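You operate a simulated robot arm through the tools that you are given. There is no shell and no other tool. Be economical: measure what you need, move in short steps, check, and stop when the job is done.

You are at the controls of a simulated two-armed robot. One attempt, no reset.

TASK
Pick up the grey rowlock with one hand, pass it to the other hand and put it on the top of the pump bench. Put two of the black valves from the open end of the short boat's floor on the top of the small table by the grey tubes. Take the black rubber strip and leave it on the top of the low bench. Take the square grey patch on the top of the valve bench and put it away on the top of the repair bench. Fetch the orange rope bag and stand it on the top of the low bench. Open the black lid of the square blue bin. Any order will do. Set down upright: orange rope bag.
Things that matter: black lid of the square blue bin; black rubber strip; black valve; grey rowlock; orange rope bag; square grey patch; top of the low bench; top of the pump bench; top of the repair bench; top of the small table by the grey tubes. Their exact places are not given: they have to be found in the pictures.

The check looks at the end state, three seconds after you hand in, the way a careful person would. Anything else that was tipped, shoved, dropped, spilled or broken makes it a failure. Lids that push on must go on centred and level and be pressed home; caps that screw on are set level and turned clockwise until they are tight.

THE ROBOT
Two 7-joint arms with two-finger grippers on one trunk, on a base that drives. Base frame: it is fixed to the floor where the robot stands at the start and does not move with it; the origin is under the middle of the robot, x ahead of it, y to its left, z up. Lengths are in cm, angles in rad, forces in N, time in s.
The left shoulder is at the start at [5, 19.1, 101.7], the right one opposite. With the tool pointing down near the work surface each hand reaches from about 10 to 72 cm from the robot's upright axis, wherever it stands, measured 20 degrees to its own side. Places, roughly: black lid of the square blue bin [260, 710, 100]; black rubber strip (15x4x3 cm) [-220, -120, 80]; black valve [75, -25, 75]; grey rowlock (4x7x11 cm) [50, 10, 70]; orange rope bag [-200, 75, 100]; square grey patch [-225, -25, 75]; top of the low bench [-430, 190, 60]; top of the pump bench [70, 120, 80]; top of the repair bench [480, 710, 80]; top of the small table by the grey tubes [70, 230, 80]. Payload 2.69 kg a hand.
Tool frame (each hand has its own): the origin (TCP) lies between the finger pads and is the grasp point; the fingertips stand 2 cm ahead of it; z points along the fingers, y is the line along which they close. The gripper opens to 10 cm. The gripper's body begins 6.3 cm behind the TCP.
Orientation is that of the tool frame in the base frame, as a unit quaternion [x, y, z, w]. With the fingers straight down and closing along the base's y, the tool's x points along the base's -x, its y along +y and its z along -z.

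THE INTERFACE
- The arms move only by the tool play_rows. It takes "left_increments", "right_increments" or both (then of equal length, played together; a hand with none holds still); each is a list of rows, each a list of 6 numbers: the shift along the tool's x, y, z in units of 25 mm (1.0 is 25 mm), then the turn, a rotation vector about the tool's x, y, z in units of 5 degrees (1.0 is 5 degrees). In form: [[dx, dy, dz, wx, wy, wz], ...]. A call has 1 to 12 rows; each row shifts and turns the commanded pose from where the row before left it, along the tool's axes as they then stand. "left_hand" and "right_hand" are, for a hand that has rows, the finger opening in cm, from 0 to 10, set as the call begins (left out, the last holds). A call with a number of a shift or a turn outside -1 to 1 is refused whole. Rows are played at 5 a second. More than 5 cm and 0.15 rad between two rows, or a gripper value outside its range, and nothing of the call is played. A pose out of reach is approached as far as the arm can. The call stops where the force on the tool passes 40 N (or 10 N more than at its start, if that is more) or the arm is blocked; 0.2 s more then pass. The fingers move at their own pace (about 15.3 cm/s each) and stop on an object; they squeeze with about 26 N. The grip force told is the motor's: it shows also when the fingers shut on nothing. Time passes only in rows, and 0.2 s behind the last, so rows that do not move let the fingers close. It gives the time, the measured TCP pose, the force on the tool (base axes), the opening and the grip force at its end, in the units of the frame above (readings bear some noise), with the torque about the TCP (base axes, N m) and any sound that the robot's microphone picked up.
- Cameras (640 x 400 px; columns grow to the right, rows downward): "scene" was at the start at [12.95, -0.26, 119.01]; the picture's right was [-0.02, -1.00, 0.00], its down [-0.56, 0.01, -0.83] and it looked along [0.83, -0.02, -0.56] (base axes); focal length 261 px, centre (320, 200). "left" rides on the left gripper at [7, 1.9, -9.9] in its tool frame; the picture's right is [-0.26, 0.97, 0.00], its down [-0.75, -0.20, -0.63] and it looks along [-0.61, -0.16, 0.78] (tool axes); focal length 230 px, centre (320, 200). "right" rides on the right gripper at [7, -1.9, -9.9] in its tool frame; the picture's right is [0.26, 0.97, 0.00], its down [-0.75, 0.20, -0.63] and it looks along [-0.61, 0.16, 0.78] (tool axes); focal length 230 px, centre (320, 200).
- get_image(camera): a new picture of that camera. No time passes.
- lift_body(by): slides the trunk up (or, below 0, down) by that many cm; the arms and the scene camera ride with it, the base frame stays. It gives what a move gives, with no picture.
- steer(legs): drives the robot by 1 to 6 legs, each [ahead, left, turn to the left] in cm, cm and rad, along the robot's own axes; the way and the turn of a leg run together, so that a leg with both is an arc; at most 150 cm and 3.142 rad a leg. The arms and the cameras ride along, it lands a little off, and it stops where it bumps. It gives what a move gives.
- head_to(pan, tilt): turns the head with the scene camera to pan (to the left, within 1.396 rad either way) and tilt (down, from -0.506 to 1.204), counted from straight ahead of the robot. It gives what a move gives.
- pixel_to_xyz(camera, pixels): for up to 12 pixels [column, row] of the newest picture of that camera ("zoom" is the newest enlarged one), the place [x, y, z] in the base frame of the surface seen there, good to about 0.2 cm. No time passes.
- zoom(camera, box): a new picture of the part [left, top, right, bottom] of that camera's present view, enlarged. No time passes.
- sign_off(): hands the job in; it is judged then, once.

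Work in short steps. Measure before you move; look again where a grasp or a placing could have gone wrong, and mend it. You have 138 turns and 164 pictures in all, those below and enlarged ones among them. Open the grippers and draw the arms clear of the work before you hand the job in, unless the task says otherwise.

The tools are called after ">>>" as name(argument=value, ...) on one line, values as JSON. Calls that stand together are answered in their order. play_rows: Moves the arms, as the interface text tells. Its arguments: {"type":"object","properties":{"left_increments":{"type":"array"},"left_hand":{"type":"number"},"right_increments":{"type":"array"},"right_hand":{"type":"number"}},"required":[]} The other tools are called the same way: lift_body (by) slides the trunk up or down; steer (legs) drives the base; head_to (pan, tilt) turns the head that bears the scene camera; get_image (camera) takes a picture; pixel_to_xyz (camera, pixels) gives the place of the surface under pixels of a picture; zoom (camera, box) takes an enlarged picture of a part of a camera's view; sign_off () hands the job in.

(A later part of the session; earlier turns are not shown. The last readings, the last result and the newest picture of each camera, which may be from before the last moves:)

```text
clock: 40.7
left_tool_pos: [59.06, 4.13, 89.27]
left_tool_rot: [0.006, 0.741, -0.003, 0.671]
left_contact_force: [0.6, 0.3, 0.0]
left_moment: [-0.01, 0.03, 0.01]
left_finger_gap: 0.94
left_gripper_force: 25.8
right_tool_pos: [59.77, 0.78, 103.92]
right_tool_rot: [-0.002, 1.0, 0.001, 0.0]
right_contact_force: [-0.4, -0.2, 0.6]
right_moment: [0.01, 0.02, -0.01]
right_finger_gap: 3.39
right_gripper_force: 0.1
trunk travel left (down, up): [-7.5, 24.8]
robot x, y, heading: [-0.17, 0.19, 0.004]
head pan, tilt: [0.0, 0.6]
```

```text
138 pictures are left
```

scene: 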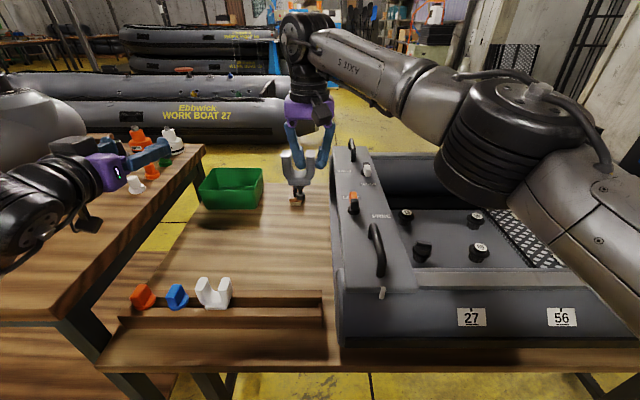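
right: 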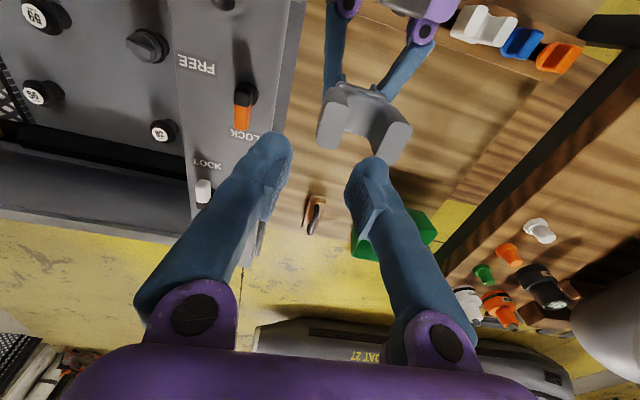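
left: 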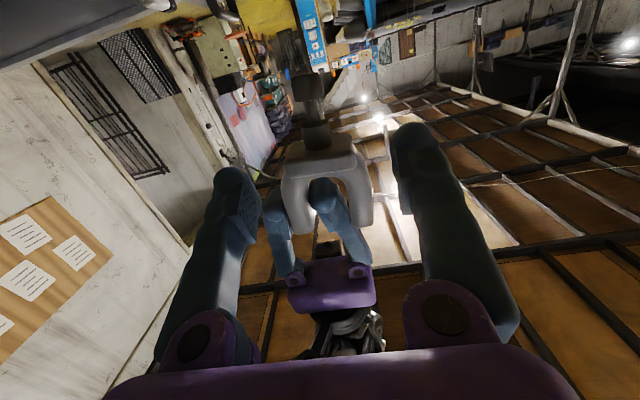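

Handover done. I move the left hand left 30 cm with a rise, and swing the right hand back toward the right.

>>> play_rows(left_increments=[[0, 1, 0, 0, 0, 0], [0, 1, 0, 0, 0, 0], [0, 1, 0, 0, 0, 0], [-0.5, 1, 0, 0, 0, 0], [-0.5, 1, 0, 0, 0, 0], [-0.5, 1, 0, 0, 0, 0], [-0.5, 1, 0, 0, 0, 0], [-0.5, 1, 0, 0, 0, 0], [-0.5, 1, 0, 0, 0, 0], [-0.5, 1, 0, 0, 0, 0], [-0.5, 1, 0, 0, 0, 0], [-0.3, 1, 0, 0, 0, 0]], right_increments=[[0, 0, 0, 0, 0, 0], [0, 0, 0, 0, 0, 0], [0, 0, 0, 0, 0, 0], [0, -1, 0, 0, 0, 0], [0, -1, 0, 0, 0, 0], [0.5, -1, 0, 0, 0, 0], [0.5, -1, 0, 0, 0, 0], [0.5, -1, 0, 0, 0, 0], [0.5, -1, 0, 0, 0, 0], [0.5, -1, 0, 0, 0, 0], [0, -1, 0, 0, 0, 0], [0, -1, 0, 0, 0, 0]])

>>> head_to(pan=0.7, tilt=0.65)

>>> get_image(camera="scene")

```text
clock: 43.3
left_tool_pos: [59.35, 26.64, 105.56]
left_tool_rot: [0.006, 0.741, -0.002, 0.671]
left_contact_force: [-0.2, 0.0, -1.3]
left_moment: [0.01, 0.03, -0.01]
left_finger_gap: 0.79
left_gripper_force: 26.1
left hand out of reach, approached as far as the arm can: row 3, 4, 5, 6, 7, 8, 9, 10
right_tool_pos: [53.6, -21.66, 103.91]
right_tool_rot: [-0.003, 1.0, 0.001, 0.0]
right_contact_force: [0.1, -0.1, 0.6]
right_moment: [-0.05, 0.01, 0.0]
right_finger_gap: 3.38
right_gripper_force: 0.2
trunk travel left (down, up): [-7.5, 24.8]
robot x, y, heading: [-0.24, 0.36, 0.003]
head pan, tilt: [0.0, 0.6]
```

```text
clock: 44.4
left_tool_pos: [59.25, 26.47, 105.5]
left_tool_rot: [0.005, 0.742, -0.002, 0.67]
left_contact_force: [0.1, -0.2, -0.8]
left_moment: [-0.01, -0.01, 0.02]
left_finger_gap: 0.79
left_gripper_force: 26.0
right_tool_pos: [53.64, -21.55, 103.81]
right_tool_rot: [-0.002, 1.0, 0.0, 0.0]
right_contact_force: [0.2, -0.6, 0.2]
right_moment: [0.0, -0.01, -0.01]
right_finger_gap: 3.4
right_gripper_force: 0.1
trunk travel left (down, up): [-7.5, 24.8]
robot x, y, heading: [0.0, 0.3, -0.0]
head pan, tilt: [0.7, 0.649]
```

```text
137 pictures are left
```

scene: 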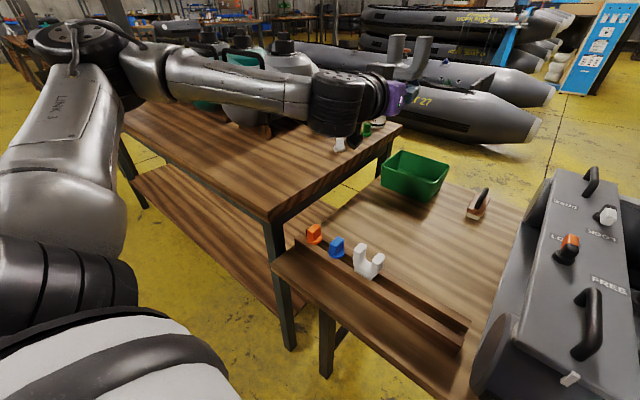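

The gap has drifted to 0.79; I check how the rowlock sits in the left hand.

>>> get_image(camera="left")

>>> zoom(camera="scene", box=[300, 20, 500, 145])

>>> pixel_to_xyz(camera="scene", pixels=[[275, 200], [300, 160], [230, 170], [380, 135], [130, 125], [395, 46], [260, 190]])

```text
136 pictures are left
```

left: 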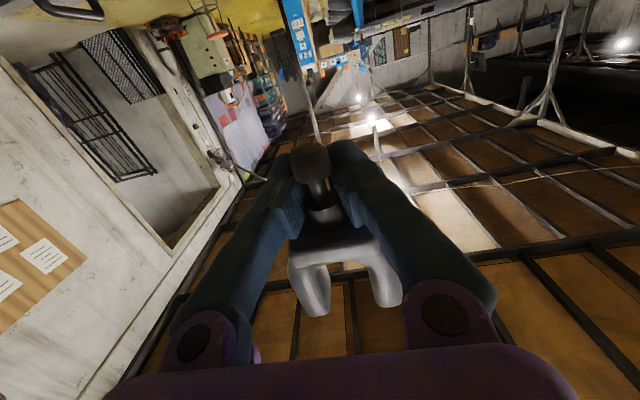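

```text
3.20 times, centred on (400, 82) of scene
```

zoom: 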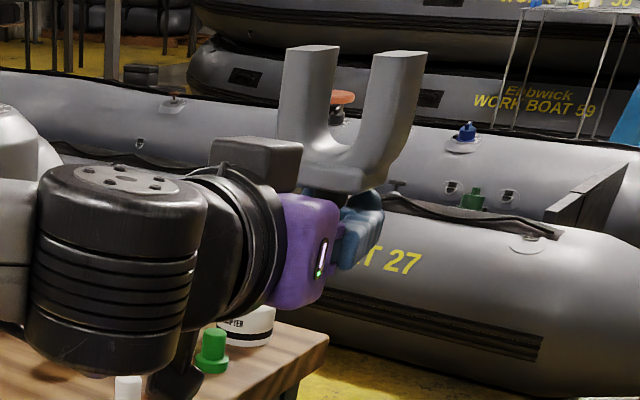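

```text
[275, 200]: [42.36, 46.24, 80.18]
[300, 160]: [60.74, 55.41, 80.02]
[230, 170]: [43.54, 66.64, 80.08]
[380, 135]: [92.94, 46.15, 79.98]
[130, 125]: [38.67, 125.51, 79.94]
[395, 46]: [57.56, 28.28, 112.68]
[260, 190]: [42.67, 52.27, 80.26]
```

Held well. I pitch the hand down while moving left over the pump bench's clear near part (z 80, x 40–65, y 46–66).

>>> play_rows(left_increments=[[0, 1, 0, 0, 1, 0], [0, 1, 0, 0, 1, 0], [0, 1, 0, 0, 1, 0], [0, 1, 0, 0, 1, 0], [0, 1, 0, 0, 1, 0], [0, 1, 0, 0, 1, 0], [0, 1, 0, 0, 1, 0], [0, 1, 0, 0, 1, 0], [0, 1, 0, 0, 1, 0], [0, 1, 0, 0, 1, 0], [0, 1, 0, 0, 1, 0], [0, 0.8, 0, 0, 1, 0]])

>>> play_rows(left_increments=[[0, 0, 0, 0, 1, 0], [0, 0, 0, 0, 1, 0], [0, 0, 0, 0, 1, 0], [0, 0, 0, 0, 1, 0], [0, 0, 0, 0, 0.86, 0], [0, 0, 0, 0, 0, 0]])

>>> get_image(camera="left")

>>> get_image(camera="scene")

```text
clock: 47.0
left_tool_pos: [58.73, 52.11, 104.49]
left_tool_rot: [0.005, 0.967, 0.001, 0.254]
left_contact_force: [1.4, 0.1, -0.9]
left_moment: [-0.02, 0.02, 0.04]
left_finger_gap: 0.84
left_gripper_force: 26.0
left hand out of reach, approached as far as the arm can: row 11, 12
right_tool_pos: [53.79, -21.66, 103.78]
right_tool_rot: [-0.001, 1.0, 0.0, 0.001]
right_contact_force: [0.0, -0.5, -0.5]
right_moment: [0.03, 0.04, 0.01]
right_finger_gap: 3.41
right_gripper_force: 0.1
trunk travel left (down, up): [-7.5, 24.8]
robot x, y, heading: [0.04, 0.02, 0.003]
head pan, tilt: [0.7, 0.649]
```

```text
clock: 48.4
left_tool_pos: [57.4, 52.64, 104.02]
left_tool_rot: [-0.002, 0.976, 0.004, 0.219]
left_contact_force: [-0.2, 0.2, -0.8]
left_moment: [-0.01, 0.03, 0.01]
left_finger_gap: 0.79
left_gripper_force: 25.7
left hand out of reach, approached as far as the arm can: row 1, 2, 3, 4, 5
right_tool_pos: [53.72, -21.65, 103.93]
right_tool_rot: [-0.002, 1.0, 0.0, 0.0]
right_contact_force: [0.8, 0.5, 0.4]
right_moment: [0.04, -0.01, 0.04]
right_finger_gap: 3.39
right_gripper_force: 0.1
trunk travel left (down, up): [-7.5, 24.8]
robot x, y, heading: [-0.16, 0.17, -0.0]
head pan, tilt: [0.7, 0.649]
```

```text
134 pictures are left
```

left: 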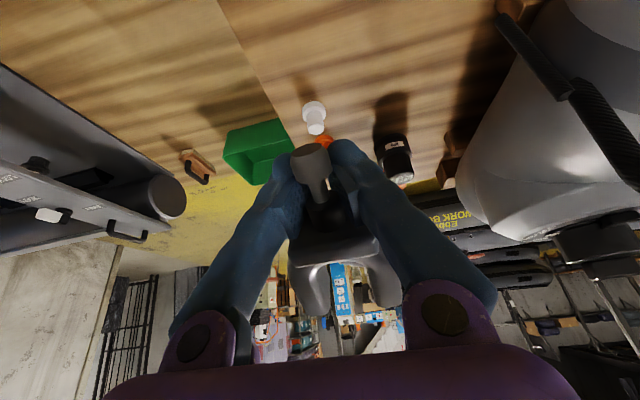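

```text
133 pictures are left
```

scene: 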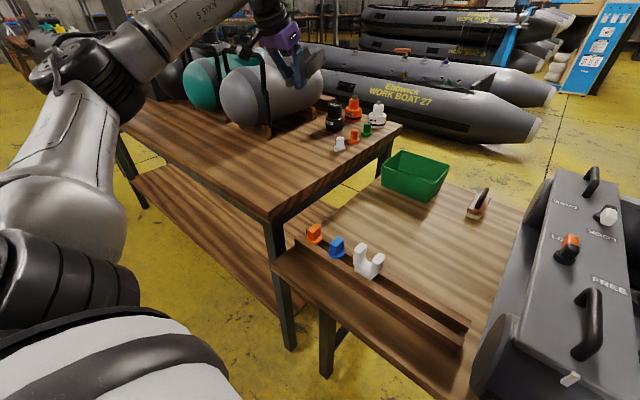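

The arm is at its reach limit; I draw it back and down by [-9, 0, -10], then finish pitching to vertical.

>>> play_rows(left_increments=[[0.99, 0, 0.416, 0, 0, 0], [0.99, 0, 0.416, 0, 0, 0], [0.99, 0, 0.416, 0, 0, 0], [0.99, 0, 0.416, 0, 0, 0], [0.99, 0, 0.416, 0, 0, 0], [0, 0, 0, 0, 1, 0], [0, 0, 0, 0, 1, 0], [0, 0, 0, 0, 1, 0], [0, 0, 0, 0, 1, 0], [0, 0, 0, 0, 1, 0], [0, 0, 0, 0, 0, 0]])

>>> get_image(camera="left")

>>> zoom(camera="scene", box=[160, 20, 420, 220])

```text
clock: 50.8
left_tool_pos: [48.29, 52.76, 93.96]
left_tool_rot: [0.004, 1.0, 0.001, 0.001]
left_contact_force: [-0.3, 0.3, -1.6]
left_moment: [0.0, 0.07, -0.01]
left_finger_gap: 0.83
left_gripper_force: 26.1
right_tool_pos: [53.66, -21.62, 103.75]
right_tool_rot: [-0.003, 1.0, 0.0, 0.0]
right_contact_force: [-0.4, 0.4, -0.5]
right_moment: [-0.03, 0.03, -0.02]
right_finger_gap: 3.41
right_gripper_force: 0.1
trunk travel left (down, up): [-7.5, 24.8]
robot x, y, heading: [0.12, -0.41, 0.001]
head pan, tilt: [0.7, 0.649]
```

```text
132 pictures are left
```

left: 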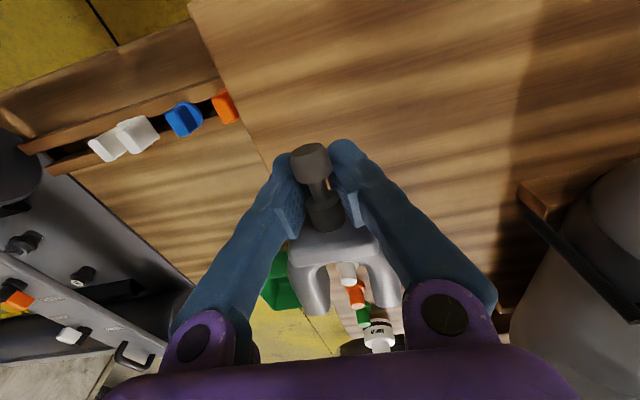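

```text
2.00 times, centred on (290, 120) of scene
```

zoom: 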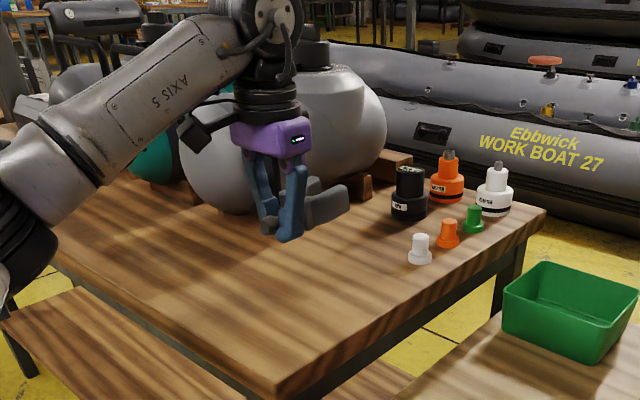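

The rowlock hangs roughly level. I measure points on it to see its tilt and lowest extent.

>>> pixel_to_xyz(camera="zoom", pixels=[[335, 192], [345, 195], [320, 205], [310, 215], [295, 222], [325, 218], [345, 205]])

>>> pixel_to_xyz(camera="left", pixels=[[310, 155], [330, 215], [340, 240], [300, 250], [375, 245], [310, 305], [385, 295], [310, 280]])

```text
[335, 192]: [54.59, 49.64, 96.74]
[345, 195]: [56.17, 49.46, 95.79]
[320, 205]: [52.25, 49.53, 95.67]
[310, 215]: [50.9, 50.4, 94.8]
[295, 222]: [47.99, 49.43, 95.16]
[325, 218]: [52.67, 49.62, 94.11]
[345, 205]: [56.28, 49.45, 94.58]
```

```text
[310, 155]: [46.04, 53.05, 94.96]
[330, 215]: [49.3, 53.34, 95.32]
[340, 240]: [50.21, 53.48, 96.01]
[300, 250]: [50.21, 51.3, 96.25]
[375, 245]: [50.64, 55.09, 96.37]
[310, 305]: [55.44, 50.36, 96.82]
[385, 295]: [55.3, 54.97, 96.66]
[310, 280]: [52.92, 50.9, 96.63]
```

The rowlock is nearly level (6° nose up). I pitch 5° more and lower 11.6 cm to just above the bench.

>>> play_rows(left_increments=[[0, 0, 0, 0, 1, 0], [0, 0, 0.9, 0, 0, 0], [0, 0, 0.9, 0, 0, 0], [0, 0, 0.9, 0, 0, 0], [0, 0, 0.8, 0, 0, 0], [0, 0, 0.6, 0, 0, 0], [0, 0, 0.5, 0, 0, 0], [0, 0, 0, 0, 0, 0]])

>>> get_image(camera="left")

>>> pixel_to_xyz(camera="left", pixels=[[310, 155], [300, 250], [375, 245], [310, 300], [385, 290], [450, 200]])

```text
clock: 52.6
left_tool_pos: [47.43, 52.8, 82.62]
left_tool_rot: [0.004, 0.999, 0.002, -0.043]
left_contact_force: [1.0, 0.1, -1.1]
left_moment: [0.02, 0.04, -0.01]
left_finger_gap: 0.82
left_gripper_force: 25.8
right_tool_pos: [53.58, -21.56, 103.9]
right_tool_rot: [-0.002, 1.0, 0.0, -0.001]
right_contact_force: [0.3, -0.2, -0.9]
right_moment: [0.01, 0.01, -0.01]
right_finger_gap: 3.39
right_gripper_force: 0.0
trunk travel left (down, up): [-7.5, 24.8]
robot x, y, heading: [-0.3, -0.0, 0.003]
head pan, tilt: [0.7, 0.649]
```

```text
130 pictures are left
```

left: 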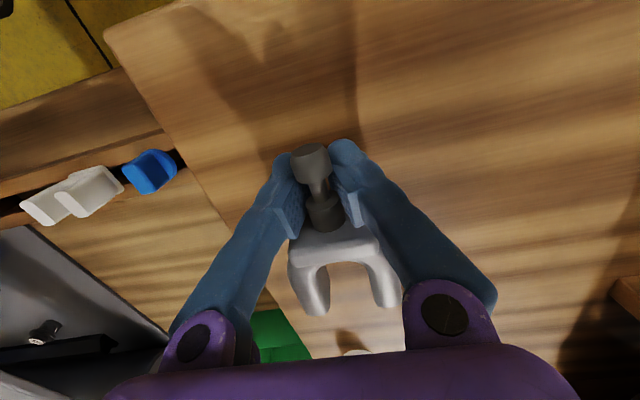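

```text
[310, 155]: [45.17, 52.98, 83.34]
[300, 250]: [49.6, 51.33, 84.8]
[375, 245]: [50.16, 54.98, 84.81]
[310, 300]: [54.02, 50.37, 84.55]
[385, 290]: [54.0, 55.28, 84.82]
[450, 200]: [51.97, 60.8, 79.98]
```

Level now, bottom about 0.8 cm above the bench. I lower 0.5 cm, release, and rise.

>>> play_rows(left_increments=[[0, 0, 0.22, 0, 0, 0], [0, 0, 0, 0, 0, 0]])

>>> play_rows(left_increments=[[0, 0, 0, 0, 0, 0], [0, 0, 0, 0, 0, 0], [0, 0, 0, 0, 0, 0], [0, 0, -0.5, 0, 0, 0], [0, 0, -0.8, 0, 0, 0], [0, 0, -1, 0, 0, 0], [0, 0, -1, 0, 0, 0], [0, 0, -1, 0, 0, 0], [0, 0, -1, 0, 0, 0]], left_hand=3)

>>> get_image(camera="left")

```text
clock: 53.2
left_tool_pos: [47.41, 52.81, 81.88]
left_tool_rot: [0.005, 0.999, 0.003, -0.043]
left_contact_force: [0.9, -0.2, -1.0]
left_moment: [-0.02, 0.06, 0.01]
left_finger_gap: 0.83
left_gripper_force: 25.9
right_tool_pos: [53.62, -21.59, 103.75]
right_tool_rot: [-0.003, 1.0, 0.0, 0.0]
right_contact_force: [-0.6, 0.7, -0.1]
right_moment: [-0.04, 0.02, 0.03]
right_finger_gap: 3.37
right_gripper_force: 0.0
trunk travel left (down, up): [-7.5, 24.8]
robot x, y, heading: [0.33, -0.14, 0.001]
head pan, tilt: [0.7, 0.649]
```

```text
clock: 55.2
left_tool_pos: [48.4, 52.7, 95.1]
left_tool_rot: [0.004, 0.999, 0.002, -0.043]
left_contact_force: [-0.4, 0.6, 0.1]
left_moment: [0.02, -0.03, -0.03]
left_finger_gap: 3.0
left_gripper_force: 0.0
right_tool_pos: [53.65, -21.59, 103.87]
right_tool_rot: [-0.001, 1.0, 0.0, 0.0]
right_contact_force: [-0.5, -0.1, 0.5]
right_moment: [0.01, 0.02, -0.05]
right_finger_gap: 3.43
right_gripper_force: 0.1
trunk travel left (down, up): [-7.5, 24.8]
robot x, y, heading: [-0.18, -0.19, 0.002]
head pan, tilt: [0.7, 0.649]
```

```text
129 pictures are left
```

left: 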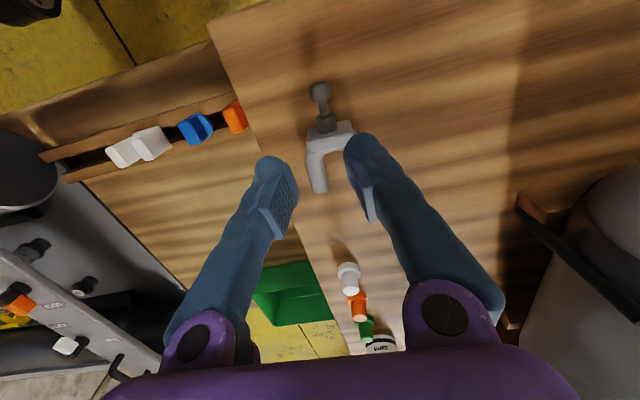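

Rowlock lies on the pump bench. Before shifting right to reach the valves, I check the space to the right.

>>> head_to(pan=-0.9, tilt=0.8)

>>> get_image(camera="scene")

>>> head_to(pan=0, tilt=1.1)

>>> get_image(camera="scene")

>>> pixel_to_xyz(camera="scene", pixels=[[320, 395], [320, 300], [200, 260], [440, 260], [320, 250]])

```text
clock: 56.9
left_tool_pos: [48.58, 52.75, 95.1]
left_tool_rot: [0.004, 0.999, 0.003, -0.042]
left_contact_force: [0.5, 0.7, -0.9]
left_moment: [0.01, 0.0, 0.0]
left_finger_gap: 2.98
left_gripper_force: 0.0
right_tool_pos: [53.67, -21.53, 103.97]
right_tool_rot: [-0.003, 1.0, 0.0, -0.001]
right_contact_force: [0.8, 0.3, -0.2]
right_moment: [0.05, 0.01, -0.01]
right_finger_gap: 3.39
right_gripper_force: 0.0
trunk travel left (down, up): [-7.5, 24.8]
robot x, y, heading: [0.14, -0.18, 0.003]
head pan, tilt: [-0.901, 0.799]
```

```text
128 pictures are left
```

scene: 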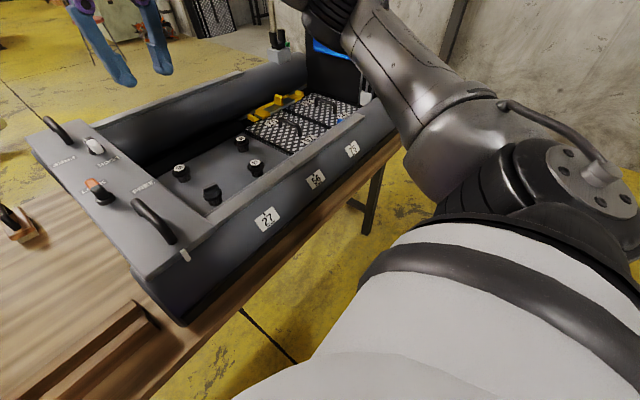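

```text
clock: 58.1
left_tool_pos: [48.4, 52.65, 95.16]
left_tool_rot: [0.003, 0.999, 0.003, -0.042]
left_contact_force: [-0.3, 0.0, -0.7]
left_moment: [-0.05, -0.02, 0.0]
left_finger_gap: 3.01
left_gripper_force: 0.0
right_tool_pos: [53.73, -21.55, 103.79]
right_tool_rot: [-0.003, 1.0, 0.0, 0.0]
right_contact_force: [0.6, 0.2, -0.2]
right_moment: [-0.04, 0.01, -0.01]
right_finger_gap: 3.42
right_gripper_force: 0.1
trunk travel left (down, up): [-7.5, 24.8]
robot x, y, heading: [0.36, -0.01, -0.002]
head pan, tilt: [0.0, 1.1]
```

```text
127 pictures are left
```

scene: 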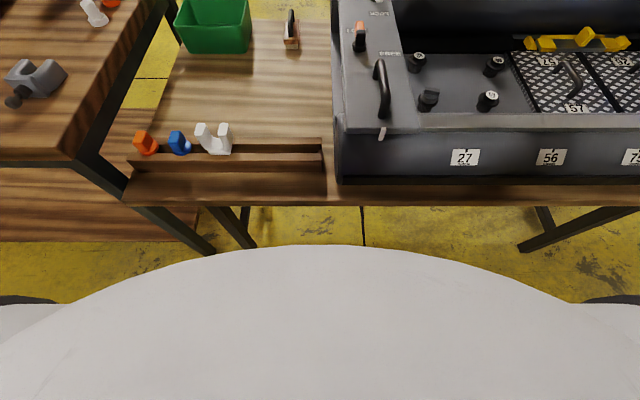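

```text
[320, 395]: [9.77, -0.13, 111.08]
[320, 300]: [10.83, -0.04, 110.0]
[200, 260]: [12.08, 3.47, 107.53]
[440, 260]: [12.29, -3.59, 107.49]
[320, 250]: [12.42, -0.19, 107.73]
```

Floor to the right is clear. I measure the bench's front edge to see how far ahead I may go.

>>> pixel_to_xyz(camera="scene", pixels=[[300, 190], [300, 200], [240, 240], [540, 245], [418, 62], [494, 66], [488, 101], [450, 180], [30, 175]])

>>> zoom(camera="scene", box=[390, 40, 550, 140])

```text
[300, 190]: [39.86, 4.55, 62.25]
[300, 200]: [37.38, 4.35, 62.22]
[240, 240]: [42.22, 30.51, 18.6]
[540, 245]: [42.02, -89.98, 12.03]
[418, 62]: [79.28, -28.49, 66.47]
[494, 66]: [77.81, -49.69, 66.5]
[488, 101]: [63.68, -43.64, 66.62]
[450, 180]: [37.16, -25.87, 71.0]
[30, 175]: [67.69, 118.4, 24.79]
```

```text
4.00 times, centred on (470, 90) of scene
```

zoom: 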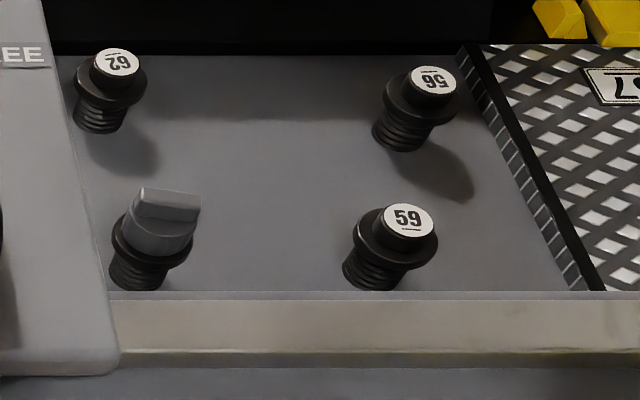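

Valves are at [79.4,-28], [77.8,-49.7], [63.7,-43.5]. I check the height of the boat's near tube and side panel for clearance.

>>> pixel_to_xyz(camera="scene", pixels=[[488, 118], [488, 128], [488, 140], [400, 100], [395, 60], [410, 30], [380, 60], [500, 50], [470, 80]])

>>> steer(legs=[[0, -30, 0], [5, 0, 0]])

>>> head_to(pan=0, tilt=0.8)

>>> get_image(camera="scene")

```text
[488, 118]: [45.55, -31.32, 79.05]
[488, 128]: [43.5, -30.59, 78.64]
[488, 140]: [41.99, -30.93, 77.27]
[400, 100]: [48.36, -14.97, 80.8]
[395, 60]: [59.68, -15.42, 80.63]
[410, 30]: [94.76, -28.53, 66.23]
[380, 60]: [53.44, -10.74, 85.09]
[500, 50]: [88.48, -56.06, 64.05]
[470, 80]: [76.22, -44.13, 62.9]
```

```text
clock: 61.8
left_tool_pos: [53.48, 22.94, 95.08]
left_tool_rot: [0.003, 0.999, 0.003, -0.042]
left_contact_force: [-0.1, -0.5, 0.2]
left_moment: [-0.01, 0.03, 0.03]
left_finger_gap: 3.02
left_gripper_force: 0.0
right_tool_pos: [58.84, -51.46, 103.77]
right_tool_rot: [-0.004, 1.0, -0.001, -0.001]
right_contact_force: [1.0, 0.3, -0.4]
right_moment: [0.02, 0.0, 0.01]
right_finger_gap: 3.4
right_gripper_force: 0.1
trunk travel left (down, up): [-7.5, 24.8]
robot x, y, heading: [4.92, -29.75, 0.004]
head pan, tilt: [0.0, 1.1]
```

```text
clock: 62.6
left_tool_pos: [53.46, 22.85, 95.15]
left_tool_rot: [0.001, 0.999, 0.003, -0.043]
left_contact_force: [0.9, -0.7, -0.3]
left_moment: [-0.02, -0.01, -0.01]
left_finger_gap: 2.98
left_gripper_force: 0.1
right_tool_pos: [58.64, -51.41, 103.74]
right_tool_rot: [-0.003, 1.0, 0.0, 0.001]
right_contact_force: [0.1, 0.0, -0.1]
right_moment: [0.02, -0.01, -0.02]
right_finger_gap: 3.4
right_gripper_force: 0.1
trunk travel left (down, up): [-7.5, 24.8]
robot x, y, heading: [4.98, -29.9, -0.006]
head pan, tilt: [0.0, 0.799]
```

```text
125 pictures are left
```

scene: 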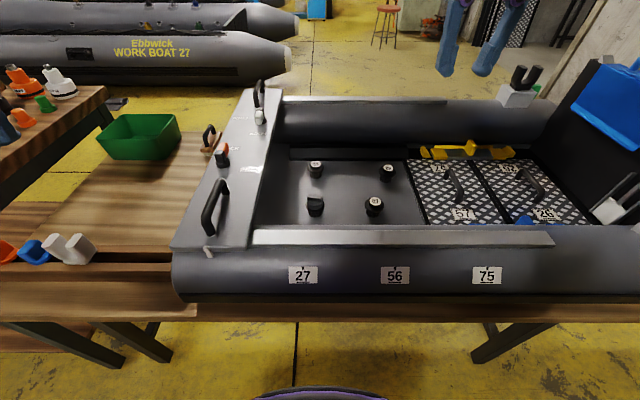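

I measure the clearances near valves 62 (315,165) and 59 (374,203) in the new view.

>>> pixel_to_xyz(camera="scene", pixels=[[315, 163], [387, 170], [374, 202], [374, 229], [374, 243], [262, 170], [248, 245], [255, 205], [280, 170], [300, 240]])

>>> zoom(camera="scene", box=[280, 140, 440, 240])

```text
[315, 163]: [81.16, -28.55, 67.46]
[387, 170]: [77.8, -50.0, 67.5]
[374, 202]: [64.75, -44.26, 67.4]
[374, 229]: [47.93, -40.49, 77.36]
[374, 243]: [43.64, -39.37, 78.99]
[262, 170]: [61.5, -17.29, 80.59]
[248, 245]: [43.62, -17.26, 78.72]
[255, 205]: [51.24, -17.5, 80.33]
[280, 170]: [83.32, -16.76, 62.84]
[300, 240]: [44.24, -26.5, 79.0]
```

```text
4.00 times, centred on (360, 190) of scene
```

zoom: 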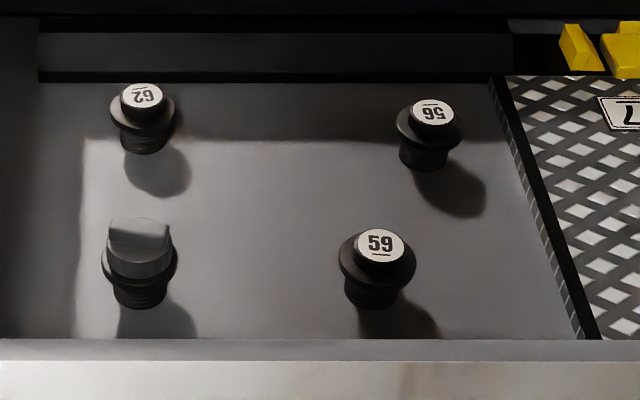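

I take precise points on the labels.

>>> pixel_to_xyz(camera="zoom", pixels=[[144, 96], [432, 112], [380, 245], [343, 255], [414, 258], [378, 277], [360, 295], [398, 295], [113, 112], [174, 112]])

```text
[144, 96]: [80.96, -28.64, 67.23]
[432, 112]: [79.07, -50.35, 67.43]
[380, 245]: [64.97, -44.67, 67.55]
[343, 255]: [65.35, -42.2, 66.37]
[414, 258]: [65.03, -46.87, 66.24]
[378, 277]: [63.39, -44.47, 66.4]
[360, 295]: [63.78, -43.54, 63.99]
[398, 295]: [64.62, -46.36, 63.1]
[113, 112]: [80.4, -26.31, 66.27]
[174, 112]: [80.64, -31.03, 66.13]
```

Valve 59 is at [65, -44.6], 62 at [81, -28.6], flanges 4.7 wide. They're near the reach limit, so I drive 6 cm further ahead (bench edge at x 37).

>>> steer(legs=[[6, 0, 0]])

>>> get_image(camera="scene")

>>> zoom(camera="scene", box=[280, 140, 440, 240])

```text
clock: 63.6
left_tool_pos: [59.45, 22.91, 95.11]
left_tool_rot: [0.004, 0.999, 0.003, -0.042]
left_contact_force: [0.7, -0.5, 0.4]
left_moment: [-0.03, 0.04, 0.0]
left_finger_gap: 2.98
left_gripper_force: 0.1
right_tool_pos: [64.79, -51.4, 103.84]
right_tool_rot: [-0.004, 1.0, 0.0, 0.0]
right_contact_force: [0.7, -0.6, -0.8]
right_moment: [0.01, 0.0, -0.05]
right_finger_gap: 3.39
right_gripper_force: 0.1
trunk travel left (down, up): [-7.5, 24.8]
robot x, y, heading: [11.33, -30.21, -0.002]
head pan, tilt: [0.0, 0.799]
```

```text
123 pictures are left
```

scene: 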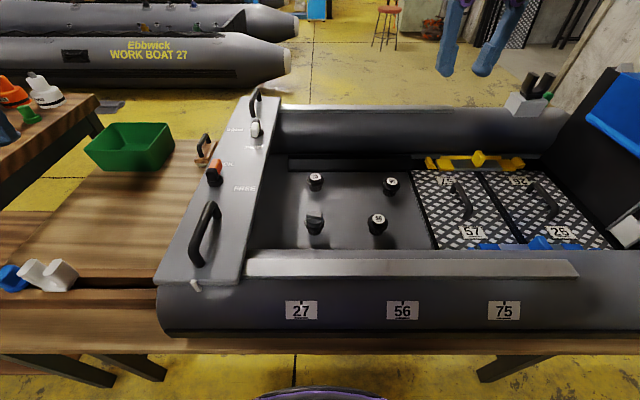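

```text
4.00 times, centred on (360, 190) of scene
```

zoom: 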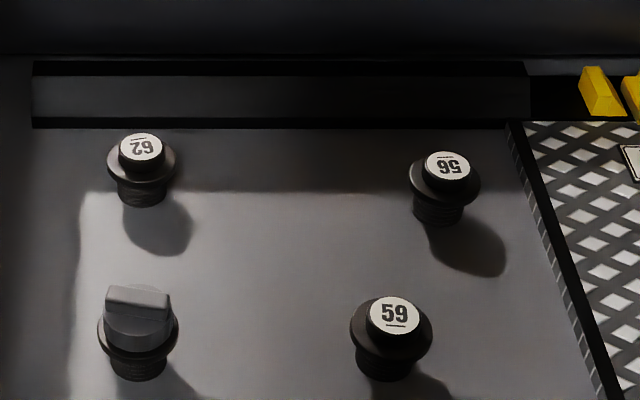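

I measure the label centres again.

>>> pixel_to_xyz(camera="zoom", pixels=[[141, 147], [447, 166], [394, 313], [352, 325], [432, 325], [110, 162], [174, 162], [394, 338], [250, 250]])

```text
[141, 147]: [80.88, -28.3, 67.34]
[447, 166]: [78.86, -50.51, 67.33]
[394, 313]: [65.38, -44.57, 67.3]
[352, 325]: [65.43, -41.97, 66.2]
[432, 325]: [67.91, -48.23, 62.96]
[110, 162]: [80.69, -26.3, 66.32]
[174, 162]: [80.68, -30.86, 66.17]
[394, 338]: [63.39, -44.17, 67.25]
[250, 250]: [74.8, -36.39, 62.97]
```

Right hand goes above valve 59 (to z 76) with opening 7.5; left arm moves over toward valve 62 while staying high and levelled.

>>> play_rows(right_increments=[[0, 0.23, 0.93, 0, 0, 0], [0, 0.23, 0.93, 0, 0, 0], [0, 0.23, 0.93, 0, 0, 0], [0, 0.23, 0.93, 0, 0, 0], [0, 0.23, 0.93, 0, 0, 0], [0, 0.23, 0.93, 0, 0, 0], [0, 0.23, 0.93, 0, 0, 0], [0, 0.23, 0.93, 0, 0, 0], [0, 0.23, 0.93, 0, 0, 0], [0, 0.23, 0.93, 0, 0, 0], [-0.1, 0.23, 0.93, 0, 0, 0], [-0.1, 0.23, 0.93, 0, 0, 0]], right_hand=7.5)

>>> get_image(camera="right")

```text
clock: 66.2
left_tool_pos: [59.36, 22.89, 95.28]
left_tool_rot: [0.002, 0.999, 0.003, -0.043]
left_contact_force: [0.1, 0.3, -0.6]
left_moment: [-0.03, 0.01, -0.01]
left_finger_gap: 3.0
left_gripper_force: 0.0
right_tool_pos: [65.27, -44.5, 75.86]
right_tool_rot: [-0.003, 1.0, 0.0, 0.0]
right_contact_force: [0.0, 0.5, -0.7]
right_moment: [-0.02, -0.02, 0.0]
right_finger_gap: 7.5
right_gripper_force: 0.1
trunk travel left (down, up): [-7.5, 24.8]
robot x, y, heading: [11.04, -30.04, 0.003]
head pan, tilt: [0.0, 0.799]
```

```text
121 pictures are left
```

right: 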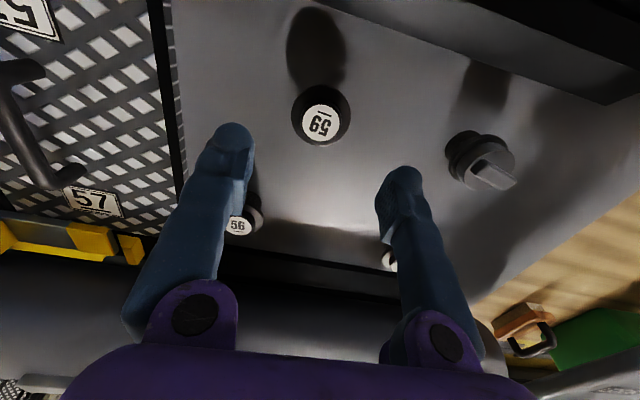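

I verify the valve centre with the wrist camera, label at (320,122), flange edges (292,115),(349,115).

>>> pixel_to_xyz(camera="right", pixels=[[320, 122], [294, 115], [347, 115], [320, 90], [320, 142]])

>>> play_rows(right_increments=[[0, 0, 0.9, 0, 0, 0], [0, 0, 0.9, 0, 0, 0], [0, 0, 0.9, 0, 0, 0], [0, 0, 0.9, 0, 0, 0], [0, 0, 0.2, 0, 0, 0], [0, 0, 0, 0, 0, 0]])

>>> play_rows(right_increments=[[0, 0, 0, 0, 0, 0], [0, 0, 0, 0, 0, 0], [0, 0, 0, 0, 0, 0]], right_hand=0)

```text
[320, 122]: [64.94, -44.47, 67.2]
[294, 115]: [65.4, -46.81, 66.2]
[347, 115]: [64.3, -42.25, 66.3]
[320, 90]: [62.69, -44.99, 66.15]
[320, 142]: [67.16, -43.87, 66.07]
```

```text
clock: 67.6
left_tool_pos: [59.42, 22.94, 95.2]
left_tool_rot: [0.002, 0.999, 0.002, -0.043]
left_contact_force: [0.6, -0.5, 0.3]
left_moment: [0.02, 0.02, -0.02]
left_finger_gap: 3.01
left_gripper_force: 0.0
right_tool_pos: [65.04, -44.53, 66.4]
right_tool_rot: [-0.004, 1.0, 0.0, 0.0]
right_contact_force: [0.3, 1.0, 0.0]
right_moment: [-0.01, -0.01, -0.01]
right_finger_gap: 7.47
right_gripper_force: 0.1
trunk travel left (down, up): [-7.5, 24.8]
robot x, y, heading: [11.18, -29.93, 0.002]
head pan, tilt: [0.0, 0.799]
```

```text
clock: 68.4
left_tool_pos: [59.45, 22.84, 95.08]
left_tool_rot: [0.003, 0.999, 0.003, -0.043]
left_contact_force: [0.2, 0.1, 0.1]
left_moment: [0.0, -0.01, -0.04]
left_finger_gap: 2.99
left_gripper_force: 0.1
right_tool_pos: [65.16, -44.61, 66.52]
right_tool_rot: [-0.003, 1.0, 0.001, 0.0]
right_contact_force: [-0.8, 0.0, 0.4]
right_moment: [0.01, -0.02, 0.0]
right_finger_gap: 4.69
right_gripper_force: 25.9
trunk travel left (down, up): [-7.5, 24.8]
robot x, y, heading: [11.11, -29.89, 0.005]
head pan, tilt: [0.0, 0.799]
```

Gripped valve 59 (4.69). I lift it to z≈96 while moving the left hand across at height toward valve 62.

>>> play_rows(right_increments=[[0, 0, -0.8, 0, 0, 0], [0, 0, -1, 0, 0, 0], [0, 0, -1, 0, 0, 0], [0, 0, -1, 0, 0, 0], [0, 0, -1, 0, 0, 0], [0, 0, -1, 0, 0, 0], [0, 0, -1, 0, 0, 0], [0, 0, -1, 0, 0, 0], [0.5, -0.5, -1, 0, 0, 0], [0.5, -0.5, -1, 0, 0, 0], [0.5, -0.5, -1, 0, 0, 0], [0.5, -0.5, -1, 0, 0, 0]], left_increments=[[0, 0, 0, 0, -1, 0], [-0.75, -1, 0, 0, 0, 0], [-0.75, -1, 0, 0, 0, 0], [-0.75, -1, 0, 0, 0, 0], [-0.75, -1, 0, 0, 0, 0], [-0.75, -1, 0, 0, 0, 0], [-0.75, -1, 0, 0, 0, 0], [-0.75, -1, 0, 0, 0, 0], [-0.75, -1, 0, 0, 0, 0], [-0.75, -1, 0, 0, 0, 0], [-0.75, -1, 0, 0, 0, 0], [-0.75, -1, 0, 0, 0, 0]], left_hand=7.5)

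>>> get_image(camera="scene")

```text
clock: 71.0
left_tool_pos: [79.36, -4.47, 94.63]
left_tool_rot: [0.003, 1.0, 0.003, 0.002]
left_contact_force: [-1.0, 1.1, 0.0]
left_moment: [-0.06, 0.0, 0.01]
left_finger_gap: 7.53
left_gripper_force: 0.0
left hand out of reach, approached as far as the arm can: row 12
right_tool_pos: [60.16, -49.67, 96.12]
right_tool_rot: [-0.003, 1.0, -0.001, 0.0]
right_contact_force: [-0.4, 0.2, -1.0]
right_moment: [-0.02, 0.0, 0.01]
right_finger_gap: 4.74
right_gripper_force: 25.4
trunk travel left (down, up): [-7.5, 24.8]
robot x, y, heading: [10.8, -30.33, 0.0]
head pan, tilt: [0.0, 0.799]
```

```text
120 pictures are left
```

scene: 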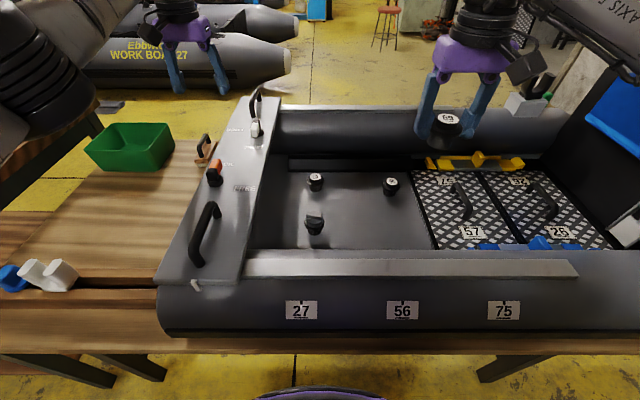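

The left hand is near its limit at x 79, so I drive a little further: ahead 5, right 8 cm (hands are high and clear).

>>> steer(legs=[[5, -8, 0]])

>>> zoom(camera="scene", box=[240, 120, 480, 270])

```text
clock: 72.3
left_tool_pos: [84.42, -12.38, 94.66]
left_tool_rot: [0.003, 1.0, 0.003, 0.001]
left_contact_force: [0.3, -1.6, -1.0]
left_moment: [0.0, 0.0, -0.01]
left_finger_gap: 7.5
left_gripper_force: 0.0
right_tool_pos: [65.17, -57.47, 95.9]
right_tool_rot: [-0.004, 1.0, 0.0, 0.0]
right_contact_force: [0.0, -0.1, -0.7]
right_moment: [-0.03, -0.01, -0.04]
right_finger_gap: 4.7
right_gripper_force: 26.3
trunk travel left (down, up): [-7.5, 24.8]
robot x, y, heading: [15.94, -37.79, 0.003]
head pan, tilt: [0.0, 0.799]
```

```text
2.67 times, centred on (360, 195) of scene
```

zoom: 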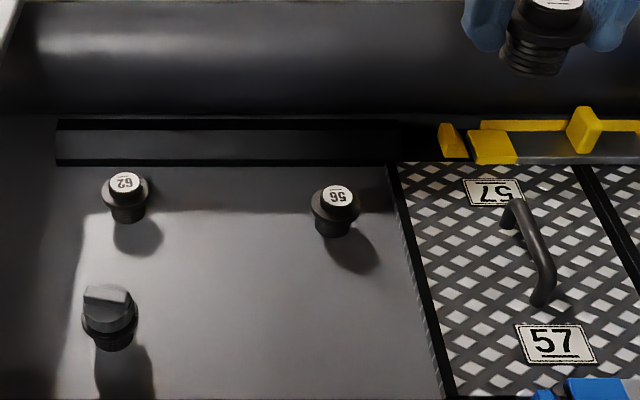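

I move the left hand over valve 62: sideways first, then down to z 76.

>>> play_rows(left_increments=[[0.178, -1, 0, 0, 0, 0], [0.178, -1, 0, 0, 0, 0], [0.178, -1, 0, 0, 0, 0], [0.178, -1, 0, 0, 0, 0], [0.178, -1, 0.5, 0, 0, 0], [0.178, -1, 1, 0, 0, 0], [0.178, -0.4, 1, 0, 0, 0], [0.178, 0, 1, 0, 0, 0], [0, 0, 1, 0, 0, 0], [0, 0, 1, 0, 0, 0], [0, 0, 1, 0, 0, 0], [0, 0, 1, 0, 0, 0]])

>>> get_image(camera="left")

```text
clock: 75.0
left_tool_pos: [80.73, -28.23, 75.67]
left_tool_rot: [0.003, 1.0, 0.003, 0.001]
left_contact_force: [0.6, -0.2, 0.6]
left_moment: [0.0, 0.01, 0.0]
left_finger_gap: 7.49
left_gripper_force: 0.1
right_tool_pos: [65.11, -57.38, 96.01]
right_tool_rot: [-0.004, 1.0, 0.0, 0.0]
right_contact_force: [0.1, -0.4, 0.2]
right_moment: [-0.04, 0.0, 0.01]
right_finger_gap: 4.7
right_gripper_force: 26.0
trunk travel left (down, up): [-7.5, 24.8]
robot x, y, heading: [16.03, -37.74, 0.003]
head pan, tilt: [0.0, 0.799]
```

```text
118 pictures are left
```

left: 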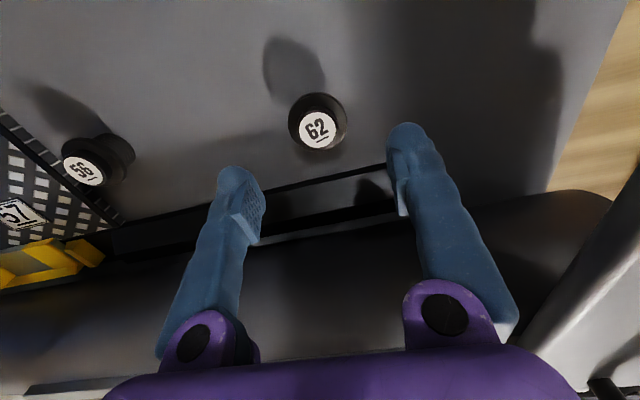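

Reached. I verify the label centre at (318,128), then descend 9.3 cm and close.

>>> pixel_to_xyz(camera="left", pixels=[[318, 128], [291, 120], [345, 120]])

>>> play_rows(left_increments=[[0, 0, 0.9, 0, 0, 0], [0, 0, 0.9, 0, 0, 0], [0, 0, 0.9, 0, 0, 0], [0, 0, 0.9, 0, 0, 0], [0, 0, 0.15, 0, 0, 0], [0, 0, 0, 0, 0, 0]])

>>> play_rows(left_increments=[[0, 0, 0, 0, 0, 0], [0, 0, 0, 0, 0, 0], [0, 0, 0, 0, 0, 0]], left_hand=0)

```text
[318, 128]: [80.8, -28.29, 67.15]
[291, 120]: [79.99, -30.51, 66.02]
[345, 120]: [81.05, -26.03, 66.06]
```

```text
clock: 76.3
left_tool_pos: [80.65, -28.18, 66.35]
left_tool_rot: [0.003, 1.0, 0.002, 0.001]
left_contact_force: [-0.5, -0.4, 0.4]
left_moment: [0.02, -0.01, 0.02]
left_finger_gap: 7.49
left_gripper_force: 0.1
right_tool_pos: [65.04, -57.41, 96.07]
right_tool_rot: [-0.003, 1.0, 0.0, 0.0]
right_contact_force: [-0.3, -0.4, -0.5]
right_moment: [0.01, -0.01, -0.03]
right_finger_gap: 4.7
right_gripper_force: 26.0
trunk travel left (down, up): [-7.5, 24.8]
robot x, y, heading: [16.31, -37.98, -0.001]
head pan, tilt: [0.0, 0.799]
```

```text
clock: 77.2
left_tool_pos: [80.7, -28.14, 66.43]
left_tool_rot: [0.002, 1.0, 0.002, 0.001]
left_contact_force: [0.2, -0.4, -0.2]
left_moment: [0.0, -0.02, 0.02]
left_finger_gap: 4.66
left_gripper_force: 25.9
right_tool_pos: [65.17, -57.5, 96.12]
right_tool_rot: [-0.003, 1.0, 0.0, 0.0]
right_contact_force: [-0.1, 0.0, -1.1]
right_moment: [0.0, 0.03, 0.02]
right_finger_gap: 4.73
right_gripper_force: 26.1
trunk travel left (down, up): [-7.5, 24.8]
robot x, y, heading: [15.83, -37.68, 0.001]
head pan, tilt: [0.0, 0.799]
```

Both valves held. Lift the left to z≈96.

>>> play_rows(left_increments=[[0, 0, -0.8, 0, 0, 0], [0, 0, -1, 0, 0, 0], [0, 0, -1, 0, 0, 0], [0, 0, -1, 0, 0, 0], [0, 0, -1, 0, 0, 0], [0, 0, -1, 0, 0, 0], [0, 0, -1, 0, 0, 0], [0, 0, -1, 0, 0, 0], [0.3, 0, -1, 0, 0, 0], [1, 0.3, -1, 0, 0, 0], [1, 0.3, -1, 0, 0, 0], [1, 0.3, -1, 0, 0, 0]])

>>> steer(legs=[[-56, 0, 0]])

>>> head_to(pan=1.0, tilt=0.35)

>>> get_image(camera="scene")

```text
clock: 79.8
left_tool_pos: [72.24, -26.05, 95.84]
left_tool_rot: [0.002, 1.0, 0.003, 0.002]
left_contact_force: [0.4, -0.2, -0.8]
left_moment: [0.03, 0.02, 0.03]
left_finger_gap: 4.65
left_gripper_force: 26.0
right_tool_pos: [65.07, -57.4, 96.07]
right_tool_rot: [-0.003, 1.0, 0.0, 0.001]
right_contact_force: [0.2, -0.3, -0.8]
right_moment: [-0.02, -0.01, 0.0]
right_finger_gap: 4.69
right_gripper_force: 25.8
trunk travel left (down, up): [-7.5, 24.8]
robot x, y, heading: [15.94, -38.0, -0.001]
head pan, tilt: [0.0, 0.799]
```

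```text
clock: 83.0
left_tool_pos: [16.59, -26.19, 95.99]
left_tool_rot: [0.003, 1.0, 0.002, 0.0]
left_contact_force: [0.5, 0.3, -0.1]
left_moment: [-0.02, -0.03, -0.01]
left_finger_gap: 4.64
left_gripper_force: 25.7
right_tool_pos: [9.24, -57.62, 96.15]
right_tool_rot: [-0.003, 1.0, 0.001, 0.0]
right_contact_force: [0.4, 0.3, -0.9]
right_moment: [-0.03, 0.01, -0.01]
right_finger_gap: 4.67
right_gripper_force: 25.7
trunk travel left (down, up): [-7.5, 24.8]
robot x, y, heading: [-40.02, -37.76, -0.002]
head pan, tilt: [0.0, 0.799]
```

```text
clock: 84.2
left_tool_pos: [16.82, -26.12, 95.87]
left_tool_rot: [0.004, 1.0, 0.003, 0.002]
left_contact_force: [0.6, 0.7, -0.2]
left_moment: [0.01, 0.01, 0.0]
left_finger_gap: 4.64
left_gripper_force: 26.2
right_tool_pos: [9.27, -57.65, 95.96]
right_tool_rot: [-0.002, 1.0, -0.001, -0.001]
right_contact_force: [0.2, -0.3, -0.1]
right_moment: [0.01, 0.02, 0.0]
right_finger_gap: 4.68
right_gripper_force: 25.8
trunk travel left (down, up): [-7.5, 24.8]
robot x, y, heading: [-39.48, -37.89, -0.007]
head pan, tilt: [1.0, 0.351]
```

```text
117 pictures are left
```

scene: 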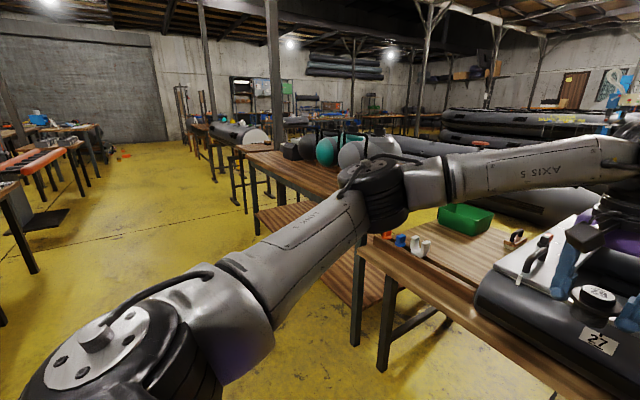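

The corridor to the left (y+) is clear. I strafe left 150 and look for the small table.

>>> steer(legs=[[0, 150, 0], [0, 60, 0]])

>>> head_to(pan=0.4, tilt=0.4)

>>> get_image(camera="scene")

```text
clock: 102.9
left_tool_pos: [16.99, 184.3, 96.02]
left_tool_rot: [0.005, 1.0, 0.002, 0.001]
left_contact_force: [0.3, 0.0, -0.7]
left_moment: [0.03, -0.03, 0.03]
left_finger_gap: 4.67
left_gripper_force: 26.5
right_tool_pos: [9.51, 152.73, 96.14]
right_tool_rot: [-0.001, 1.0, 0.0, 0.0]
right_contact_force: [-0.1, -0.1, -0.2]
right_moment: [-0.01, -0.04, 0.02]
right_finger_gap: 4.63
right_gripper_force: 25.9
trunk travel left (down, up): [-7.5, 24.8]
robot x, y, heading: [-39.48, 172.65, -0.002]
head pan, tilt: [1.0, 0.351]
```

```text
clock: 103.9
left_tool_pos: [16.92, 184.13, 96.08]
left_tool_rot: [0.005, 1.0, 0.003, 0.001]
left_contact_force: [-0.9, 0.3, -1.6]
left_moment: [0.02, -0.01, 0.03]
left_finger_gap: 4.62
left_gripper_force: 26.2
right_tool_pos: [9.39, 152.74, 96.02]
right_tool_rot: [-0.001, 1.0, 0.0, 0.001]
right_contact_force: [0.9, -0.8, -1.7]
right_moment: [0.01, 0.0, 0.02]
right_finger_gap: 4.65
right_gripper_force: 25.5
trunk travel left (down, up): [-7.5, 24.8]
robot x, y, heading: [-39.6, 172.92, -0.002]
head pan, tilt: [0.4, 0.4]
```

```text
116 pictures are left
```

scene: 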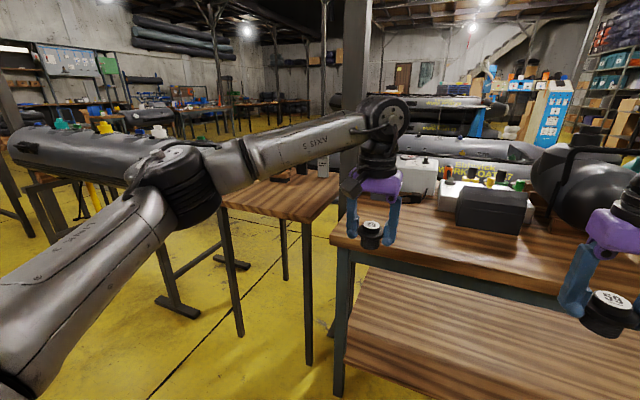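

The small table is at (270–340, 170–220). I measure its corners.

>>> pixel_to_xyz(camera="scene", pixels=[[300, 210], [235, 200], [280, 195], [335, 180], [275, 178], [350, 235], [130, 150]])

>>> zoom(camera="scene", box=[200, 140, 360, 240])

```text
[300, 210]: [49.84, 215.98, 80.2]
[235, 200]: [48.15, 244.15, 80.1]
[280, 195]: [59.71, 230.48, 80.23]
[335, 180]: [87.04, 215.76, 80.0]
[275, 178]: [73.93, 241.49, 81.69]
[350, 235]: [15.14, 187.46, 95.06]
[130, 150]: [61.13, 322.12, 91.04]
```

```text
4.00 times, centred on (280, 190) of scene
```

zoom: 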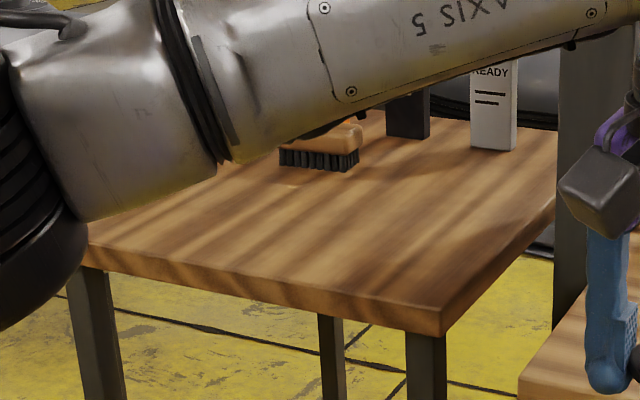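

Free table top: x 46–70, y 212–245 at z 80.2. I strafe 56 left, then check the left clearance by the grey tubes.

>>> steer(legs=[[0, 56, 0]])

>>> head_to(pan=0.6, tilt=0.5)

>>> get_image(camera="scene")

```text
clock: 109.3
left_tool_pos: [17.09, 239.97, 95.92]
left_tool_rot: [0.006, 1.0, 0.003, 0.002]
left_contact_force: [0.2, 0.5, -0.3]
left_moment: [0.02, -0.01, 0.01]
left_finger_gap: 4.6
left_gripper_force: 25.5
right_tool_pos: [9.55, 208.55, 96.02]
right_tool_rot: [0.0, 1.0, 0.001, 0.0]
right_contact_force: [0.0, 0.2, -0.7]
right_moment: [-0.02, -0.03, 0.0]
right_finger_gap: 4.63
right_gripper_force: 26.1
trunk travel left (down, up): [-7.5, 24.8]
robot x, y, heading: [-39.25, 228.35, -0.004]
head pan, tilt: [0.4, 0.4]
```

```text
clock: 110.0
left_tool_pos: [16.96, 239.91, 95.77]
left_tool_rot: [0.005, 1.0, 0.003, 0.001]
left_contact_force: [0.4, -0.7, -0.1]
left_moment: [-0.03, 0.02, 0.01]
left_finger_gap: 4.63
left_gripper_force: 25.8
right_tool_pos: [9.74, 208.54, 96.04]
right_tool_rot: [-0.001, 1.0, -0.001, 0.0]
right_contact_force: [-0.4, 1.4, 0.1]
right_moment: [-0.01, 0.01, -0.01]
right_finger_gap: 4.63
right_gripper_force: 26.2
trunk travel left (down, up): [-7.5, 24.8]
robot x, y, heading: [-39.38, 228.23, -0.005]
head pan, tilt: [0.6, 0.499]
```

```text
114 pictures are left
```

scene: 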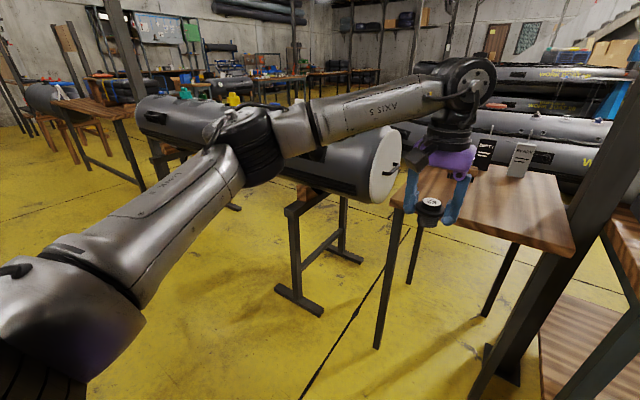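

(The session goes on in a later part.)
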